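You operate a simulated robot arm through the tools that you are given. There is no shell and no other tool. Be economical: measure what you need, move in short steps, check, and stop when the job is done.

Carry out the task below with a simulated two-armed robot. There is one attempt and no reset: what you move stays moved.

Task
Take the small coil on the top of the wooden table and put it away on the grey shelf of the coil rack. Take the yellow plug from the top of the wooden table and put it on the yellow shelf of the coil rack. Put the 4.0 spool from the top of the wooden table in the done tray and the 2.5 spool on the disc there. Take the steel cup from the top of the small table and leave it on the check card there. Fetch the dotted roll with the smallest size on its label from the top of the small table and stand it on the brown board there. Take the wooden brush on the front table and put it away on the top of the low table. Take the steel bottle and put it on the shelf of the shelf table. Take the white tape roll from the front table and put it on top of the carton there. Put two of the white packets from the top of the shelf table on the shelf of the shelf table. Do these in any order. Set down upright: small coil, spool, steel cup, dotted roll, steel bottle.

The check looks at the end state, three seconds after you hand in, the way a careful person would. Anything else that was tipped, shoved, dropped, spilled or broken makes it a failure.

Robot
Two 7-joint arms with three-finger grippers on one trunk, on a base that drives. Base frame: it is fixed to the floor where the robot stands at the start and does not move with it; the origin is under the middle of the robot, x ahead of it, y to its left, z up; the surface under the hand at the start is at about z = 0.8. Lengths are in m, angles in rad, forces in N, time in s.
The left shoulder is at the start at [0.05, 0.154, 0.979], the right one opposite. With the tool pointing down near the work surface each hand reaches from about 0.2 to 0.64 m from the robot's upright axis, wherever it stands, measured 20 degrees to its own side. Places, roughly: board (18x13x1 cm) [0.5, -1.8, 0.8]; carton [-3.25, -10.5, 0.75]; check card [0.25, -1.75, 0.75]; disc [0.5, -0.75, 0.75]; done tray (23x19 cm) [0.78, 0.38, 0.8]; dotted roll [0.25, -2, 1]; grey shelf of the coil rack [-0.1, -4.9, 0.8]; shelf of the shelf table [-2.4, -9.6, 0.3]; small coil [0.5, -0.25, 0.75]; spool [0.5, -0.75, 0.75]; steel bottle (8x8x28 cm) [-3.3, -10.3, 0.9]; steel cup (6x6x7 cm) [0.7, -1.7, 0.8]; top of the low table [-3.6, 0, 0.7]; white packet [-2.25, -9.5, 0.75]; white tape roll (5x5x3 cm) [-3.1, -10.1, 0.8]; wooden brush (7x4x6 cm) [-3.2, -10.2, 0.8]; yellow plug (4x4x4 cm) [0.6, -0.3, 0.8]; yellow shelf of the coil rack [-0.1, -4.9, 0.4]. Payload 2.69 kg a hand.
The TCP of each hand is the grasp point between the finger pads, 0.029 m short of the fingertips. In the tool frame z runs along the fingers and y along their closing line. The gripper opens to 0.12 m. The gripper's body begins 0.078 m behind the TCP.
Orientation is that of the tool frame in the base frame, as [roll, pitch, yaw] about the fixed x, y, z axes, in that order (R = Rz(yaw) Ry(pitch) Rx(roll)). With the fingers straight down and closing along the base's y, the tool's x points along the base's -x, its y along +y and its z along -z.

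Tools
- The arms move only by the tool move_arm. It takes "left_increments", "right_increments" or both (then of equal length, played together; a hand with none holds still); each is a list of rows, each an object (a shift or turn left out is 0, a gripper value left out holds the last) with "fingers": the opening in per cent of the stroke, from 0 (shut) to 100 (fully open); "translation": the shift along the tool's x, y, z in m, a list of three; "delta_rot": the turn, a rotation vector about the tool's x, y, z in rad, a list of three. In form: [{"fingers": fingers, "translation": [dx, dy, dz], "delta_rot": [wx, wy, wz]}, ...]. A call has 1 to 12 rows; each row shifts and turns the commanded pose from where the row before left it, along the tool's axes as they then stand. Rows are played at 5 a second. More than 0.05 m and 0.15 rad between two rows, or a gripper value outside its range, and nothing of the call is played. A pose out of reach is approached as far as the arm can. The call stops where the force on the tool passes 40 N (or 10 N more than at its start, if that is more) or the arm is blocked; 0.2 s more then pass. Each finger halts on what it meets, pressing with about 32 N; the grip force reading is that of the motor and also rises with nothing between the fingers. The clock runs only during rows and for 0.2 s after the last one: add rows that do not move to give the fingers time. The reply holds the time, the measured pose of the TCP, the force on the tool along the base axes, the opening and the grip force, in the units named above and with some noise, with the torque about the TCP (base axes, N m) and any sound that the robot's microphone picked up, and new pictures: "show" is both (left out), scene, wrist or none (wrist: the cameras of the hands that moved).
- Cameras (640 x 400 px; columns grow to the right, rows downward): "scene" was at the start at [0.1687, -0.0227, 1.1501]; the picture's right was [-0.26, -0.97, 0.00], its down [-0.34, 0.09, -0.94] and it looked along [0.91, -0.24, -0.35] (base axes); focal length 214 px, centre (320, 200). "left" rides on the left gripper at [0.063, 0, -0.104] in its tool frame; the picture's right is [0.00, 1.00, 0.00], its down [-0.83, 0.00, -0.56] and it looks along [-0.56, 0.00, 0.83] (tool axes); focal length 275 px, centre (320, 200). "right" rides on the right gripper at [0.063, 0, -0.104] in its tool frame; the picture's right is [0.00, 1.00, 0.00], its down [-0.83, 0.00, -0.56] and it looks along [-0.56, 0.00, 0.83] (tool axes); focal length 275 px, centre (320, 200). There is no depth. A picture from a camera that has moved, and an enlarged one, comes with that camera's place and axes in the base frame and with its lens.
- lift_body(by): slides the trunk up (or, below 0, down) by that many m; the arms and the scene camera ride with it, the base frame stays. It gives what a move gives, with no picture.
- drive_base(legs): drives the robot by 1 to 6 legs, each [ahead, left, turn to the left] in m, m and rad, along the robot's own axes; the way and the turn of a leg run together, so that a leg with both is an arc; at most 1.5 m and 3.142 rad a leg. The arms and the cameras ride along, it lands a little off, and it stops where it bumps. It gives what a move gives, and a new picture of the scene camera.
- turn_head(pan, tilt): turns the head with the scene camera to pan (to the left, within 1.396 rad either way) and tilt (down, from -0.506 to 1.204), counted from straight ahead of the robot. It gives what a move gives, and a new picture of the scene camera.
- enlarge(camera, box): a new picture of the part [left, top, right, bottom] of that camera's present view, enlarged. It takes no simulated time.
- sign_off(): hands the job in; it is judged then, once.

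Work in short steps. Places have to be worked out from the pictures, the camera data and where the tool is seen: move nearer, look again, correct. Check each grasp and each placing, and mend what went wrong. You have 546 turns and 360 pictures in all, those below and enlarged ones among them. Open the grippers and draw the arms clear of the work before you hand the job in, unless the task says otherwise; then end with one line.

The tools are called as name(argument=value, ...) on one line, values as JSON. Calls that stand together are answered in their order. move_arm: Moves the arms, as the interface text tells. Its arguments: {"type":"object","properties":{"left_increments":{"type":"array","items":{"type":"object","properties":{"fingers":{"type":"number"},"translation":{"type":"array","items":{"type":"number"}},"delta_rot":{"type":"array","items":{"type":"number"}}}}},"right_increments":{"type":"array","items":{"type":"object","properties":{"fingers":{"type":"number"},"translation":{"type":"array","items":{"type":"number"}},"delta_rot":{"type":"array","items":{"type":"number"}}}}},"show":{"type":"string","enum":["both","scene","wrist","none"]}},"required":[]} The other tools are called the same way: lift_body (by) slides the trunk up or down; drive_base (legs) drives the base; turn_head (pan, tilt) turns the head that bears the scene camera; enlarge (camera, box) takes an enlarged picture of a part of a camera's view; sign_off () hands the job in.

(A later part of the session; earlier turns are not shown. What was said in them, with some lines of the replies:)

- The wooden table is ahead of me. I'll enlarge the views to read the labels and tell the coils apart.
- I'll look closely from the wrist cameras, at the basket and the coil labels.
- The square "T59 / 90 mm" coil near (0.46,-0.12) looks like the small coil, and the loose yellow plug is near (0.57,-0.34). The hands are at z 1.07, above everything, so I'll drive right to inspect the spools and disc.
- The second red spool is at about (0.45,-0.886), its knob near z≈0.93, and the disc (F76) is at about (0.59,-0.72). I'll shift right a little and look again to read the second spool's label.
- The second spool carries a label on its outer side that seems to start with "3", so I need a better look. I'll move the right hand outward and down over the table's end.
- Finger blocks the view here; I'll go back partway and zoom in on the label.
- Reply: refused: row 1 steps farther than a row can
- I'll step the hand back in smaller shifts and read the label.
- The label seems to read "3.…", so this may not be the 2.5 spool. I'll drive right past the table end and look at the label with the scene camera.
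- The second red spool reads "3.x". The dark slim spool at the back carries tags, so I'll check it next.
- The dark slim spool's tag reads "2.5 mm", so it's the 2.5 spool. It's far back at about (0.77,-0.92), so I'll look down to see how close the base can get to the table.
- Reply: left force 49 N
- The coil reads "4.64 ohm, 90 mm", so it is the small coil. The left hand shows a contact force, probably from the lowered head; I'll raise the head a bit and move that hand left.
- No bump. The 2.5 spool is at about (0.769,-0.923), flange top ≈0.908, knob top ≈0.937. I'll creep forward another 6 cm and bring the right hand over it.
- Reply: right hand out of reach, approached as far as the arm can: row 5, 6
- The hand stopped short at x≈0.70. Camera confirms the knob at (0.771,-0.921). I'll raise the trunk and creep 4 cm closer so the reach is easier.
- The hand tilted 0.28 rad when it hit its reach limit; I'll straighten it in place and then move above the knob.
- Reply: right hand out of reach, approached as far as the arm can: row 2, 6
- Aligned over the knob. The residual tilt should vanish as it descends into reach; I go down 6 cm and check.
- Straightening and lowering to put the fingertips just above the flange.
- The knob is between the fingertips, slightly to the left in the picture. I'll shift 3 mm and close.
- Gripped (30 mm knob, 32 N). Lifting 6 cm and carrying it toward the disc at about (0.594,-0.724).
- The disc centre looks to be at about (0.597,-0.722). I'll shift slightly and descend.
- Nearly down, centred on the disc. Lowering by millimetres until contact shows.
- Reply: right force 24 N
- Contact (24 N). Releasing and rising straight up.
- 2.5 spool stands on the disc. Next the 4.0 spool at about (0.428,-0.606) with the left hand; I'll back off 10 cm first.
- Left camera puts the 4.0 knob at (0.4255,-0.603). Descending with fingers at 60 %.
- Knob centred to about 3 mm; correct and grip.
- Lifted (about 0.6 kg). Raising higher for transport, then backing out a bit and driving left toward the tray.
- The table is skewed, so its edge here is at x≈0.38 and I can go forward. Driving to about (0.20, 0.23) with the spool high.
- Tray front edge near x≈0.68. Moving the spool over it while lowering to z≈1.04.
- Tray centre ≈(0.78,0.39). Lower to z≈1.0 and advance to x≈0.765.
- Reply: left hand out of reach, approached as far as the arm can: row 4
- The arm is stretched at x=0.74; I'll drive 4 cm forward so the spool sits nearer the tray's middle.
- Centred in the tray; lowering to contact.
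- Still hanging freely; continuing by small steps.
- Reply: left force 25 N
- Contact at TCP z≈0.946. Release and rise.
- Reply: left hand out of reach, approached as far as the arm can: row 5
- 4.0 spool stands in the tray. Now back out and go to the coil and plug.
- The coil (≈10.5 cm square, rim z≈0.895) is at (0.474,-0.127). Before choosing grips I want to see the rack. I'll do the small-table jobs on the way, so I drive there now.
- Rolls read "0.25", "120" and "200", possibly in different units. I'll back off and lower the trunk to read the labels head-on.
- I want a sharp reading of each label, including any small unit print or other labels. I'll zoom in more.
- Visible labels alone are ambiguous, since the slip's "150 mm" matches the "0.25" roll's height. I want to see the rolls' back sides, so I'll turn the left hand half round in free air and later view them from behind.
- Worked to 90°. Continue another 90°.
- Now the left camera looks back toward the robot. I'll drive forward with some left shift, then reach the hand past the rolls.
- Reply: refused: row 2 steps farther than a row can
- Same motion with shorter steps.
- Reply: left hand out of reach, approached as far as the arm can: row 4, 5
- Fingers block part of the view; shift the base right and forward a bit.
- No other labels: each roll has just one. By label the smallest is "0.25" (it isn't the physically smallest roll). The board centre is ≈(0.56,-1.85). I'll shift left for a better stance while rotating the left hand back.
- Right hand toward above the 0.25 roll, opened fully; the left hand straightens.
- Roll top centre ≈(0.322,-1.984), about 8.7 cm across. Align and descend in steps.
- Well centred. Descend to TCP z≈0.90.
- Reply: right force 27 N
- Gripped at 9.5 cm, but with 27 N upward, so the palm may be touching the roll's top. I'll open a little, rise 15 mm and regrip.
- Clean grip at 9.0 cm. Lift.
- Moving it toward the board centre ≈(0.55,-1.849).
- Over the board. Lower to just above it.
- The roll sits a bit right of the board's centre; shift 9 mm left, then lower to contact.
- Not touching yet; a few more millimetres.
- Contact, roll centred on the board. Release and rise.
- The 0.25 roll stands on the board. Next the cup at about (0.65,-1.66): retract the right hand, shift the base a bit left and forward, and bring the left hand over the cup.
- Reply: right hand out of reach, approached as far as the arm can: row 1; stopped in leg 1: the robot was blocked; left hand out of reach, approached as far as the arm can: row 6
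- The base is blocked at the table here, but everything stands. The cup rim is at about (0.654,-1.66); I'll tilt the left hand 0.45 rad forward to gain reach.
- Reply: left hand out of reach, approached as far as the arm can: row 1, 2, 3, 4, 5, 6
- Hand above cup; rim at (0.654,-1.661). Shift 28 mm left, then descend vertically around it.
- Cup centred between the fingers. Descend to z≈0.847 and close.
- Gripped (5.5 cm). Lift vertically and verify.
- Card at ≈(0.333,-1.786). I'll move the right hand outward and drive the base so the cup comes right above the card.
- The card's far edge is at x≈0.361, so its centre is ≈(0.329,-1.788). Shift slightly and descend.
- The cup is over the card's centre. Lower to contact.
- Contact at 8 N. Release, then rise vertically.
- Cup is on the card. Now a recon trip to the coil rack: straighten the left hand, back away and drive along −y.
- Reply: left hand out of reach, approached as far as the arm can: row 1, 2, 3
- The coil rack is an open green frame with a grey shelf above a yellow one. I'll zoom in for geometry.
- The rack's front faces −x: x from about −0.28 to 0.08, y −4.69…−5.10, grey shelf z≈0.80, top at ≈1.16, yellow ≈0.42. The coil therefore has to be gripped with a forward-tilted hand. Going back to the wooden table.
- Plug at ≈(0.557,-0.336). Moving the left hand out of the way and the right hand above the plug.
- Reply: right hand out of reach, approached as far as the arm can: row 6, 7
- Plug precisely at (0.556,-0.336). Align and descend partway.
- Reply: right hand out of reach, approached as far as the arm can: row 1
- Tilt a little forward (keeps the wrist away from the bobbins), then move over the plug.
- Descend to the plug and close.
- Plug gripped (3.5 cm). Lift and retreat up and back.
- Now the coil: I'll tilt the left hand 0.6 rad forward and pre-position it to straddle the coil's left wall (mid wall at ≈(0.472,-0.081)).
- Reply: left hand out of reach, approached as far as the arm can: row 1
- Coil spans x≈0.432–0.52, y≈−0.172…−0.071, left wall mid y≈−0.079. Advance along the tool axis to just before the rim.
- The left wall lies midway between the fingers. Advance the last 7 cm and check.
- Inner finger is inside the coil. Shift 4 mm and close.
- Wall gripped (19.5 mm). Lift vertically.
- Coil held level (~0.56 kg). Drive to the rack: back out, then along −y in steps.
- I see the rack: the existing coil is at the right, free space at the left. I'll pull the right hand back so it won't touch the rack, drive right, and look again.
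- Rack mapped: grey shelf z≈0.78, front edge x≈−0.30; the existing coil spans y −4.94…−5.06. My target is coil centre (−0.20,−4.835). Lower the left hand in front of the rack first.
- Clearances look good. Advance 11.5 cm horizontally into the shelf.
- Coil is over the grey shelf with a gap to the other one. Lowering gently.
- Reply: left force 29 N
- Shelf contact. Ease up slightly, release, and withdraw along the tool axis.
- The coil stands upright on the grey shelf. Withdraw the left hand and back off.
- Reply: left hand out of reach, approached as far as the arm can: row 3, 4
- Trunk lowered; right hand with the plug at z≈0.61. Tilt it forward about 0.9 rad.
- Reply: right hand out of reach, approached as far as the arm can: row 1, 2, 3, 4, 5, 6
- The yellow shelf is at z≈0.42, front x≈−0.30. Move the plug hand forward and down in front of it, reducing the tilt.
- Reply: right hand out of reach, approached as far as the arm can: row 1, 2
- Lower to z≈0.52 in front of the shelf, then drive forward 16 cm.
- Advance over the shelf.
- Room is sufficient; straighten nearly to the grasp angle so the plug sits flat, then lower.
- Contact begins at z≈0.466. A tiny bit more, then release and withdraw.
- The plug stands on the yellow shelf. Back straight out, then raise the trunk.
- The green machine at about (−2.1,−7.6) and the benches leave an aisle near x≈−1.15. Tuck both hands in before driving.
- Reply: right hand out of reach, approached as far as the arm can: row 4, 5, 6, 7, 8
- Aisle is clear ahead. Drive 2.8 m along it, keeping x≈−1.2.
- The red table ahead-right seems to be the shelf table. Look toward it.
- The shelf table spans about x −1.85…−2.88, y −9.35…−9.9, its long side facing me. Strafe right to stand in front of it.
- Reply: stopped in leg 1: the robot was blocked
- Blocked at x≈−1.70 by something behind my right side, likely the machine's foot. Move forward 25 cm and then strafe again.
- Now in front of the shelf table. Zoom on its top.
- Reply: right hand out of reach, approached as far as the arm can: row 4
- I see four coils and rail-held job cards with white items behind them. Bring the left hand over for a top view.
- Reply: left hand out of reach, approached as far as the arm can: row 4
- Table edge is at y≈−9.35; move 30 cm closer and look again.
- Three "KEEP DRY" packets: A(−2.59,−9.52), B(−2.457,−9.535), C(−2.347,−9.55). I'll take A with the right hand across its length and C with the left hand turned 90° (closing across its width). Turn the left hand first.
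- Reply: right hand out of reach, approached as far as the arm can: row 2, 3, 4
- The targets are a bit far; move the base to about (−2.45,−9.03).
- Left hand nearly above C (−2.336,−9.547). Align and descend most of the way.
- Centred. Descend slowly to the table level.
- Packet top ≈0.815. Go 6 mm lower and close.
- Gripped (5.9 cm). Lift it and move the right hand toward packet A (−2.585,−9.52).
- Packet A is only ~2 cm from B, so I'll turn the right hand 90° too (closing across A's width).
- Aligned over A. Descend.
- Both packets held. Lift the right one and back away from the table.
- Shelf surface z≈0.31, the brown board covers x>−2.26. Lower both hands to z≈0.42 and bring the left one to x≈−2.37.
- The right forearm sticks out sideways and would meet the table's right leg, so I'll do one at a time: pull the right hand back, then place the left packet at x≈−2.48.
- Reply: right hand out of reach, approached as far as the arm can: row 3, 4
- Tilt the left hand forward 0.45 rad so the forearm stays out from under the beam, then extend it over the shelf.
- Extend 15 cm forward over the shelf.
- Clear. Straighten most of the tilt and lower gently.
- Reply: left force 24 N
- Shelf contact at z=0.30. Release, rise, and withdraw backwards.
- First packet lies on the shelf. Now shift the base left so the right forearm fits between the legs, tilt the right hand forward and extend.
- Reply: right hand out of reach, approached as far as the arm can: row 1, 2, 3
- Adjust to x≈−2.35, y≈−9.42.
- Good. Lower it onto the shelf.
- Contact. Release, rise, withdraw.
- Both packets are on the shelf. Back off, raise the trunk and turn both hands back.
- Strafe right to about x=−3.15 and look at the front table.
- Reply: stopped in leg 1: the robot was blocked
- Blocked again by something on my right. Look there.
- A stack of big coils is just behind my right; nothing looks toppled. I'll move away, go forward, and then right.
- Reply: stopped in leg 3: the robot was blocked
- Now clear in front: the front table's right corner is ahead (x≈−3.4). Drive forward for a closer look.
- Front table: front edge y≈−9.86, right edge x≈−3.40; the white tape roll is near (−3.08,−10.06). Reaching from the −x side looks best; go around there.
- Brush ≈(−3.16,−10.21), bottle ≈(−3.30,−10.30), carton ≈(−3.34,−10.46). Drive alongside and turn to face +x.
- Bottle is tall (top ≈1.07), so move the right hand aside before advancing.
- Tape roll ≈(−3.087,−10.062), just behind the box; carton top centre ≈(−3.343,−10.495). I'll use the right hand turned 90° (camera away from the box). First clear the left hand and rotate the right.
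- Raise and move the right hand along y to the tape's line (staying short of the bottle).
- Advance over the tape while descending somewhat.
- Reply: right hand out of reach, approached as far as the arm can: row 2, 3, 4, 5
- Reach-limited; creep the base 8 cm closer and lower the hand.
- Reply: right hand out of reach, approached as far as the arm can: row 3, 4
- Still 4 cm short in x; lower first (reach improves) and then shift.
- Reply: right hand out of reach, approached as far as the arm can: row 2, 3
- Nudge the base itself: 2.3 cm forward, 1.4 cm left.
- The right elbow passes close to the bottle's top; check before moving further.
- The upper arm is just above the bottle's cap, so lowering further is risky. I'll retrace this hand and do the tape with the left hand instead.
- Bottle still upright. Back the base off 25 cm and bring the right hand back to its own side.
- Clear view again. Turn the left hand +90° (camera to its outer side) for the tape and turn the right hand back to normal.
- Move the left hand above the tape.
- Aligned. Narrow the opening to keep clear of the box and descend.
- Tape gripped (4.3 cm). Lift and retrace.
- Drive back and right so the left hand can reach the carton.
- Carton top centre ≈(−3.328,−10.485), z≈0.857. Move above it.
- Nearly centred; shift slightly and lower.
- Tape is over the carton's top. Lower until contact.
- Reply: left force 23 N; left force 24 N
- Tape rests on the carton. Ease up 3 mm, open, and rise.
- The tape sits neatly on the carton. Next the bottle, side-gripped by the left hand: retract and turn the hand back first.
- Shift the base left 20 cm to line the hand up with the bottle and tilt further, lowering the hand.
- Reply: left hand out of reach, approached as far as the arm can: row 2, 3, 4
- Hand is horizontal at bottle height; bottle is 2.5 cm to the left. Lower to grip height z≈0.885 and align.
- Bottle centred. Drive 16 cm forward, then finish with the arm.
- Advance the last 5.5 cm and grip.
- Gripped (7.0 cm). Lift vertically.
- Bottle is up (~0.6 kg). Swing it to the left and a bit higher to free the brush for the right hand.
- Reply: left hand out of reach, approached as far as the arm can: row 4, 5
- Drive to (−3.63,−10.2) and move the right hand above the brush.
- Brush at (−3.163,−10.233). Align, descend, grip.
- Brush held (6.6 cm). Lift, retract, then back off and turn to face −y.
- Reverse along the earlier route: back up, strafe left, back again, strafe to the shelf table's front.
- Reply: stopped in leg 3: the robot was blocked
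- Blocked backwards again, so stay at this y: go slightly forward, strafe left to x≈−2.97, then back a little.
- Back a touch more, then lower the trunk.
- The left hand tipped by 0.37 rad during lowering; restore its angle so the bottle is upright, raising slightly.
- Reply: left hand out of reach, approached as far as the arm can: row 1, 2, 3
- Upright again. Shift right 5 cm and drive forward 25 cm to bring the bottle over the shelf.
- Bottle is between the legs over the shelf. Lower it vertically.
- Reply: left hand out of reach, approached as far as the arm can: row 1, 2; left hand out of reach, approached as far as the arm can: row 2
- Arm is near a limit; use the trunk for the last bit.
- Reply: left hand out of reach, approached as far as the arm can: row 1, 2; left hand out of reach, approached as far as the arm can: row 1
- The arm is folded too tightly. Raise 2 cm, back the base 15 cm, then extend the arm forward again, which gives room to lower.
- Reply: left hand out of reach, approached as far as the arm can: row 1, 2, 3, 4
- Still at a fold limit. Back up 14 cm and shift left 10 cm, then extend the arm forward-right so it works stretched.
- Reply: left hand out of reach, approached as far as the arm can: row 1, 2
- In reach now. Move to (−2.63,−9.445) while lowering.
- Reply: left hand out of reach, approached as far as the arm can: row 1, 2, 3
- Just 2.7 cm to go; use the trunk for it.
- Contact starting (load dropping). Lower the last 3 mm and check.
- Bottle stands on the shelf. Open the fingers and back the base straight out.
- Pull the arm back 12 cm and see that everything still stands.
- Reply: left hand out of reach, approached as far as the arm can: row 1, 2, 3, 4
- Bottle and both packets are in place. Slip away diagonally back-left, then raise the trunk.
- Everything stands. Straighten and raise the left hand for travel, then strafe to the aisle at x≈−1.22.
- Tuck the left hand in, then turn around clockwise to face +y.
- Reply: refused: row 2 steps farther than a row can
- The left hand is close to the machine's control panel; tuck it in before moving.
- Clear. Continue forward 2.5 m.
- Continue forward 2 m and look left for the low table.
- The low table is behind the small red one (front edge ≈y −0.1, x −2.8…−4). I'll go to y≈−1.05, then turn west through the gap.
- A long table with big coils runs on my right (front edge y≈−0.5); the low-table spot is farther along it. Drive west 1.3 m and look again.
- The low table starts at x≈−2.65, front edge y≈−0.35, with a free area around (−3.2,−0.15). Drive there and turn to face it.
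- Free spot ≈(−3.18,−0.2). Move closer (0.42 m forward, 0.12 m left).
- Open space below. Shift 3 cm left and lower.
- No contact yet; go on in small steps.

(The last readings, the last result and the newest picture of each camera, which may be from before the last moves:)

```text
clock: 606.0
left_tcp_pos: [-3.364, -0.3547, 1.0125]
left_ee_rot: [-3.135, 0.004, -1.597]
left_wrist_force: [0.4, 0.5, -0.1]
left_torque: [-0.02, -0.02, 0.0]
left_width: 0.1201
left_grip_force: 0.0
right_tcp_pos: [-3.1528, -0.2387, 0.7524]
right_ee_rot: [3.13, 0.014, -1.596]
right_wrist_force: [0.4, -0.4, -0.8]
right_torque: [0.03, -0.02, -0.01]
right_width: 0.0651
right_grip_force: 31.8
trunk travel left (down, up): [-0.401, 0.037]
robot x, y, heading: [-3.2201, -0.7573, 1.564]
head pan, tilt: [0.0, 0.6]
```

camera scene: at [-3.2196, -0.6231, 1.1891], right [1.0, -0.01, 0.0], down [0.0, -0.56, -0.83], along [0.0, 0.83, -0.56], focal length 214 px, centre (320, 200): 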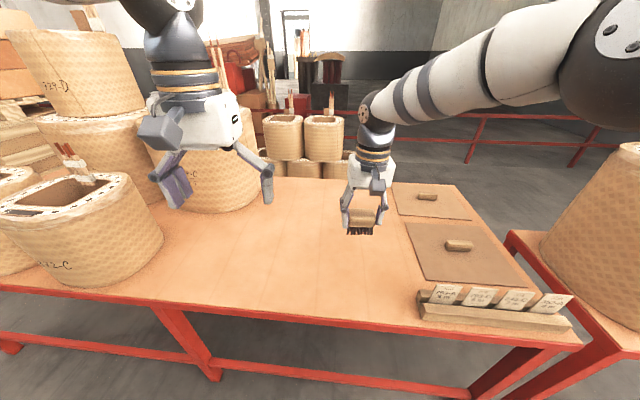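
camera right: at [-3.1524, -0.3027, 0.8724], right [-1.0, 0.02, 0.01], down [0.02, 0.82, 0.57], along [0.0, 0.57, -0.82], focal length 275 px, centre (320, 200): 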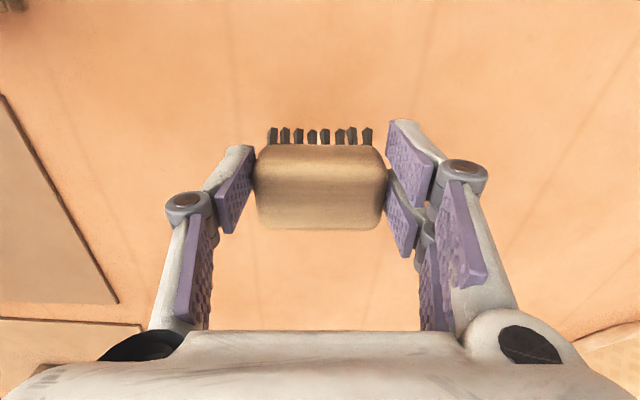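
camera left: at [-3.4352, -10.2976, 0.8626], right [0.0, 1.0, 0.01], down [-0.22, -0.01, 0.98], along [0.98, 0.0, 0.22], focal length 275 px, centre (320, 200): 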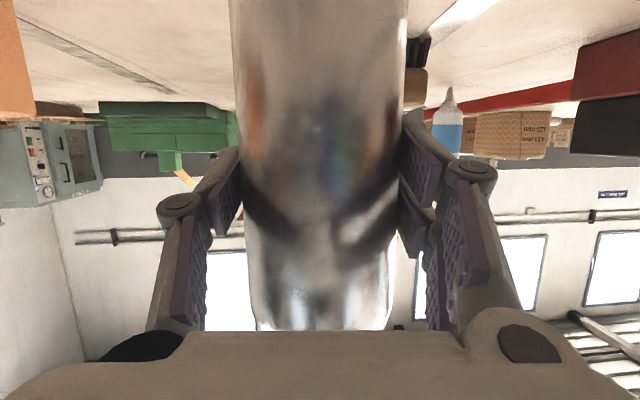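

move_arm(right_increments=[{"translation": [0, 0, 0.003]}, {"translation": [0, 0, 0.003]}, {"translation": [0, 0, 0.002]}], show="none")

move_arm(right_increments=[{"translation": [0, 0, 0.002]}, {"translation": [0, 0, 0.002]}], show="none")

```text
clock: 606.8
left_tcp_pos: [-3.3638, -0.3545, 1.013]
left_ee_rot: [-3.134, 0.005, -1.596]
left_wrist_force: [0.0, -0.3, 0.3]
left_torque: [0.01, 0.01, -0.01]
left_width: 0.1201
left_grip_force: 0.0
right_tcp_pos: [-3.1527, -0.2383, 0.745]
right_ee_rot: [3.129, 0.016, -1.598]
right_wrist_force: [-0.3, 1.2, -1.5]
right_torque: [-0.01, 0.0, -0.02]
right_width: 0.0651
right_grip_force: 32.2
trunk travel left (down, up): [-0.401, 0.037]
robot x, y, heading: [-3.2231, -0.7578, 1.57]
head pan, tilt: [0.0, 0.6]
```

```text
clock: 607.4
left_tcp_pos: [-3.3638, -0.354, 1.013]
left_ee_rot: [-3.135, 0.007, -1.6]
left_wrist_force: [-0.4, -0.5, -0.1]
left_torque: [0.02, -0.04, 0.01]
left_width: 0.12
left_grip_force: 0.1
right_tcp_pos: [-3.152, -0.2395, 0.7412]
right_ee_rot: [3.129, 0.016, -1.596]
right_wrist_force: [-0.8, 0.2, -1.7]
right_torque: [0.01, 0.02, -0.01]
right_width: 0.0649
right_grip_force: 32.4
trunk travel left (down, up): [-0.401, 0.037]
robot x, y, heading: [-3.2248, -0.7572, 1.567]
head pan, tilt: [0.0, 0.6]
```

move_arm(right_increments=[{"translation": [0, 0, 0.003]}, {"translation": [0, 0, 0.003]}], show="none")

move_arm(right_increments=[{"translation": [0, 0, 0.003]}, {"translation": [0, 0, 0.002]}], show="scene")

```text
clock: 608.0
left_tcp_pos: [-3.364, -0.3548, 1.0118]
left_ee_rot: [-3.136, 0.005, -1.598]
left_wrist_force: [-0.6, -0.5, -0.4]
left_torque: [-0.01, -0.01, 0.02]
left_width: 0.1201
left_grip_force: 0.0
right_tcp_pos: [-3.1532, -0.238, 0.7345]
right_ee_rot: [3.13, 0.014, -1.596]
right_wrist_force: [-0.3, -0.2, -0.8]
right_torque: [0.02, -0.02, 0.0]
right_width: 0.0654
right_grip_force: 31.8
trunk travel left (down, up): [-0.401, 0.037]
robot x, y, heading: [-3.2212, -0.761, 1.565]
head pan, tilt: [0.0, 0.6]
```

```text
clock: 608.6
left_tcp_pos: [-3.3628, -0.3551, 1.0131]
left_ee_rot: [-3.134, 0.006, -1.6]
left_wrist_force: [-0.7, 0.6, 0.5]
left_torque: [0.01, 0.03, 0.0]
left_width: 0.12
left_grip_force: 0.0
right_tcp_pos: [-3.1534, -0.238, 0.73]
right_ee_rot: [3.13, 0.015, -1.596]
right_wrist_force: [0.9, 0.0, -1.3]
right_torque: [0.0, 0.04, -0.01]
right_width: 0.065
right_grip_force: 32.5
trunk travel left (down, up): [-0.401, 0.037]
robot x, y, heading: [-3.2213, -0.7555, 1.566]
head pan, tilt: [0.0, 0.6]
camera scene: at [-3.2197, -0.623, 1.1891], right [1.0, -0.01, 0.0], down [0.0, -0.56, -0.83], along [0.0, 0.83, -0.56], focal length 214 px, centre (320, 200)
```

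scene: 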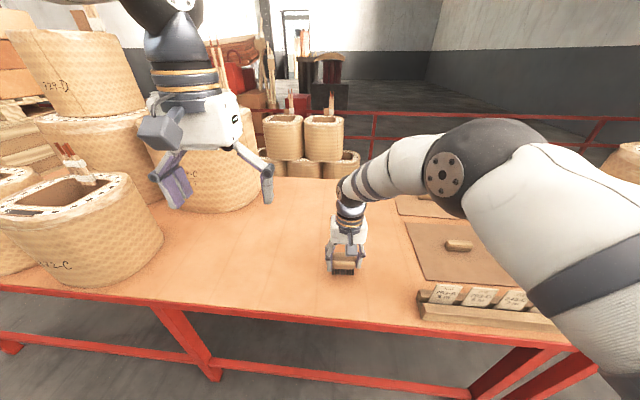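

Still free; continue down.

move_arm(right_increments=[{"translation": [0, 0, 0.004]}, {"translation": [0, 0, 0.004]}, {"translation": [0, 0, 0.003]}], show="none")

move_arm(right_increments=[{"translation": [0, 0, 0.003]}, {"translation": [0, 0, 0.003]}], show="none")

move_arm(right_increments=[{"translation": [0, 0, 0.003]}, {"translation": [0, 0, 0.003]}], show="none")

```text
clock: 609.4
left_tcp_pos: [-3.3643, -0.3564, 1.0144]
left_ee_rot: [-3.134, 0.01, -1.597]
left_wrist_force: [-0.2, -0.6, 0.4]
left_torque: [0.0, 0.01, 0.04]
left_width: 0.1201
left_grip_force: 0.0
right_tcp_pos: [-3.1538, -0.2388, 0.721]
right_ee_rot: [3.13, 0.02, -1.596]
right_wrist_force: [-0.1, -3.4, 12.9]
right_torque: [0.05, -0.48, -0.11]
right_width: 0.0648
right_grip_force: 32.0
trunk travel left (down, up): [-0.401, 0.037]
robot x, y, heading: [-3.2207, -0.7536, 1.565]
head pan, tilt: [0.0, 0.6]
```

```text
clock: 610.0
left_tcp_pos: [-3.364, -0.3563, 1.0148]
left_ee_rot: [-3.135, 0.008, -1.598]
left_wrist_force: [-0.3, 0.7, -0.2]
left_torque: [-0.02, 0.0, -0.01]
left_width: 0.1198
left_grip_force: 0.0
right_tcp_pos: [-3.1532, -0.2377, 0.7163]
right_ee_rot: [3.128, 0.018, -1.598]
right_wrist_force: [-2.5, -0.7, 23.7]
right_torque: [0.13, 0.1, 0.01]
right_width: 0.0654
right_grip_force: 31.8
trunk travel left (down, up): [-0.401, 0.037]
robot x, y, heading: [-3.2249, -0.7579, 1.563]
head pan, tilt: [0.0, 0.6]
```

```text
clock: 610.6
left_tcp_pos: [-3.3638, -0.3563, 1.0136]
left_ee_rot: [-3.133, 0.006, -1.599]
left_wrist_force: [-0.2, 0.8, -0.5]
left_torque: [0.06, 0.0, 0.01]
left_width: 0.1199
left_grip_force: 0.0
right_tcp_pos: [-3.1534, -0.2371, 0.7091]
right_ee_rot: [3.127, 0.017, -1.598]
right_wrist_force: [-3.5, -0.4, 24.3]
right_torque: [0.11, 0.09, 0.05]
right_width: 0.0654
right_grip_force: 32.2
trunk travel left (down, up): [-0.401, 0.037]
robot x, y, heading: [-3.2224, -0.7538, 1.571]
head pan, tilt: [0.0, 0.6]
```

Contact reached (table ≈0.667). Ease up, release, rise.

move_arm(right_increments=[{"translation": [0, 0, -0.003]}, {"fingers": 75}, {"fingers": 100}, {"fingers": 100}, {"translation": [0, 0, -0.04]}, {"translation": [0, 0, -0.04]}, {"translation": [0, 0, -0.04]}, {"translation": [0.02, 0, -0.04]}, {"translation": [0.03, -0.02, -0.03]}, {"translation": [0.03, -0.03, -0.02]}, {"translation": [0.03, -0.03, 0]}], show="scene")

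```text
clock: 613.0
left_tcp_pos: [-3.3609, -0.3555, 1.0128]
left_ee_rot: [-3.136, 0.007, -1.597]
left_wrist_force: [0.2, -1.0, 0.3]
left_torque: [0.03, 0.04, 0.02]
left_width: 0.1202
left_grip_force: 0.0
right_tcp_pos: [-3.0709, -0.3539, 0.9179]
right_ee_rot: [3.127, 0.015, -1.595]
right_wrist_force: [0.2, -0.1, -1.0]
right_torque: [0.01, 0.05, 0.02]
right_width: 0.1198
right_grip_force: 0.1
trunk travel left (down, up): [-0.401, 0.037]
robot x, y, heading: [-3.2226, -0.7601, 1.564]
head pan, tilt: [0.0, 0.6]
camera scene: at [-3.2178, -0.6232, 1.1891], right [1.0, -0.01, 0.0], down [0.0, -0.56, -0.83], along [0.0, 0.83, -0.56], focal length 214 px, centre (320, 200)
```

scene: 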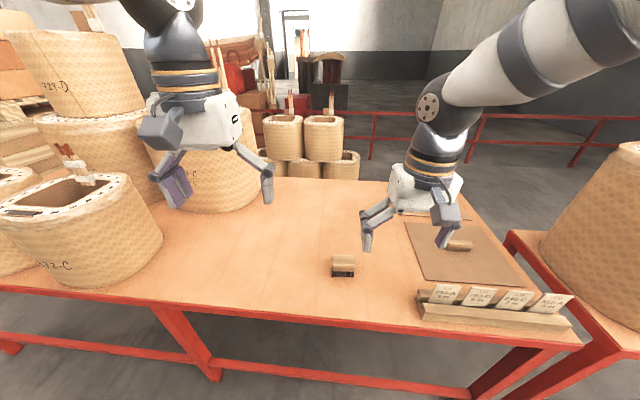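

The brush stands on the low table. Back away with open grippers so both arms are clear.

drive_base(legs=[[-0.3, 0, 0]])

```text
clock: 615.1
left_tcp_pos: [-3.3618, -0.6512, 1.0132]
left_ee_rot: [-3.134, 0.007, -1.602]
left_wrist_force: [0.1, 0.0, 0.8]
left_torque: [0.06, -0.02, 0.01]
left_width: 0.12
left_grip_force: 0.0
right_tcp_pos: [-3.0738, -0.6498, 0.9177]
right_ee_rot: [3.129, 0.016, -1.603]
right_wrist_force: [-0.6, -0.9, 0.8]
right_torque: [0.03, 0.02, -0.01]
right_width: 0.1202
right_grip_force: 0.1
trunk travel left (down, up): [-0.401, 0.037]
robot x, y, heading: [-3.222, -1.052, 1.557]
head pan, tilt: [0.0, 0.6]
camera scene: at [-3.2215, -0.9188, 1.1892], right [1.0, -0.01, 0.0], down [-0.01, -0.56, -0.83], along [0.01, 0.83, -0.56], focal length 214 px, centre (320, 200)
```

scene: 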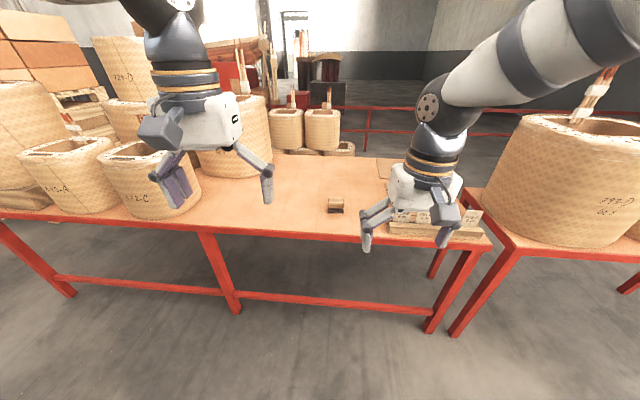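

All the items are placed, the grippers are open and the arms are clear, so I hand the job in.

sign_off()

```text
The job is handed in.
```

I placed every item in the task and handed the job in. For the dotted roll, I read "0.25" as the smallest label size because the labels (0.25, 120, 200) show no units. The base also bumped into obstacles several times while driving, against the small table and near the big coil stack and the machine. I saw nothing fall over.
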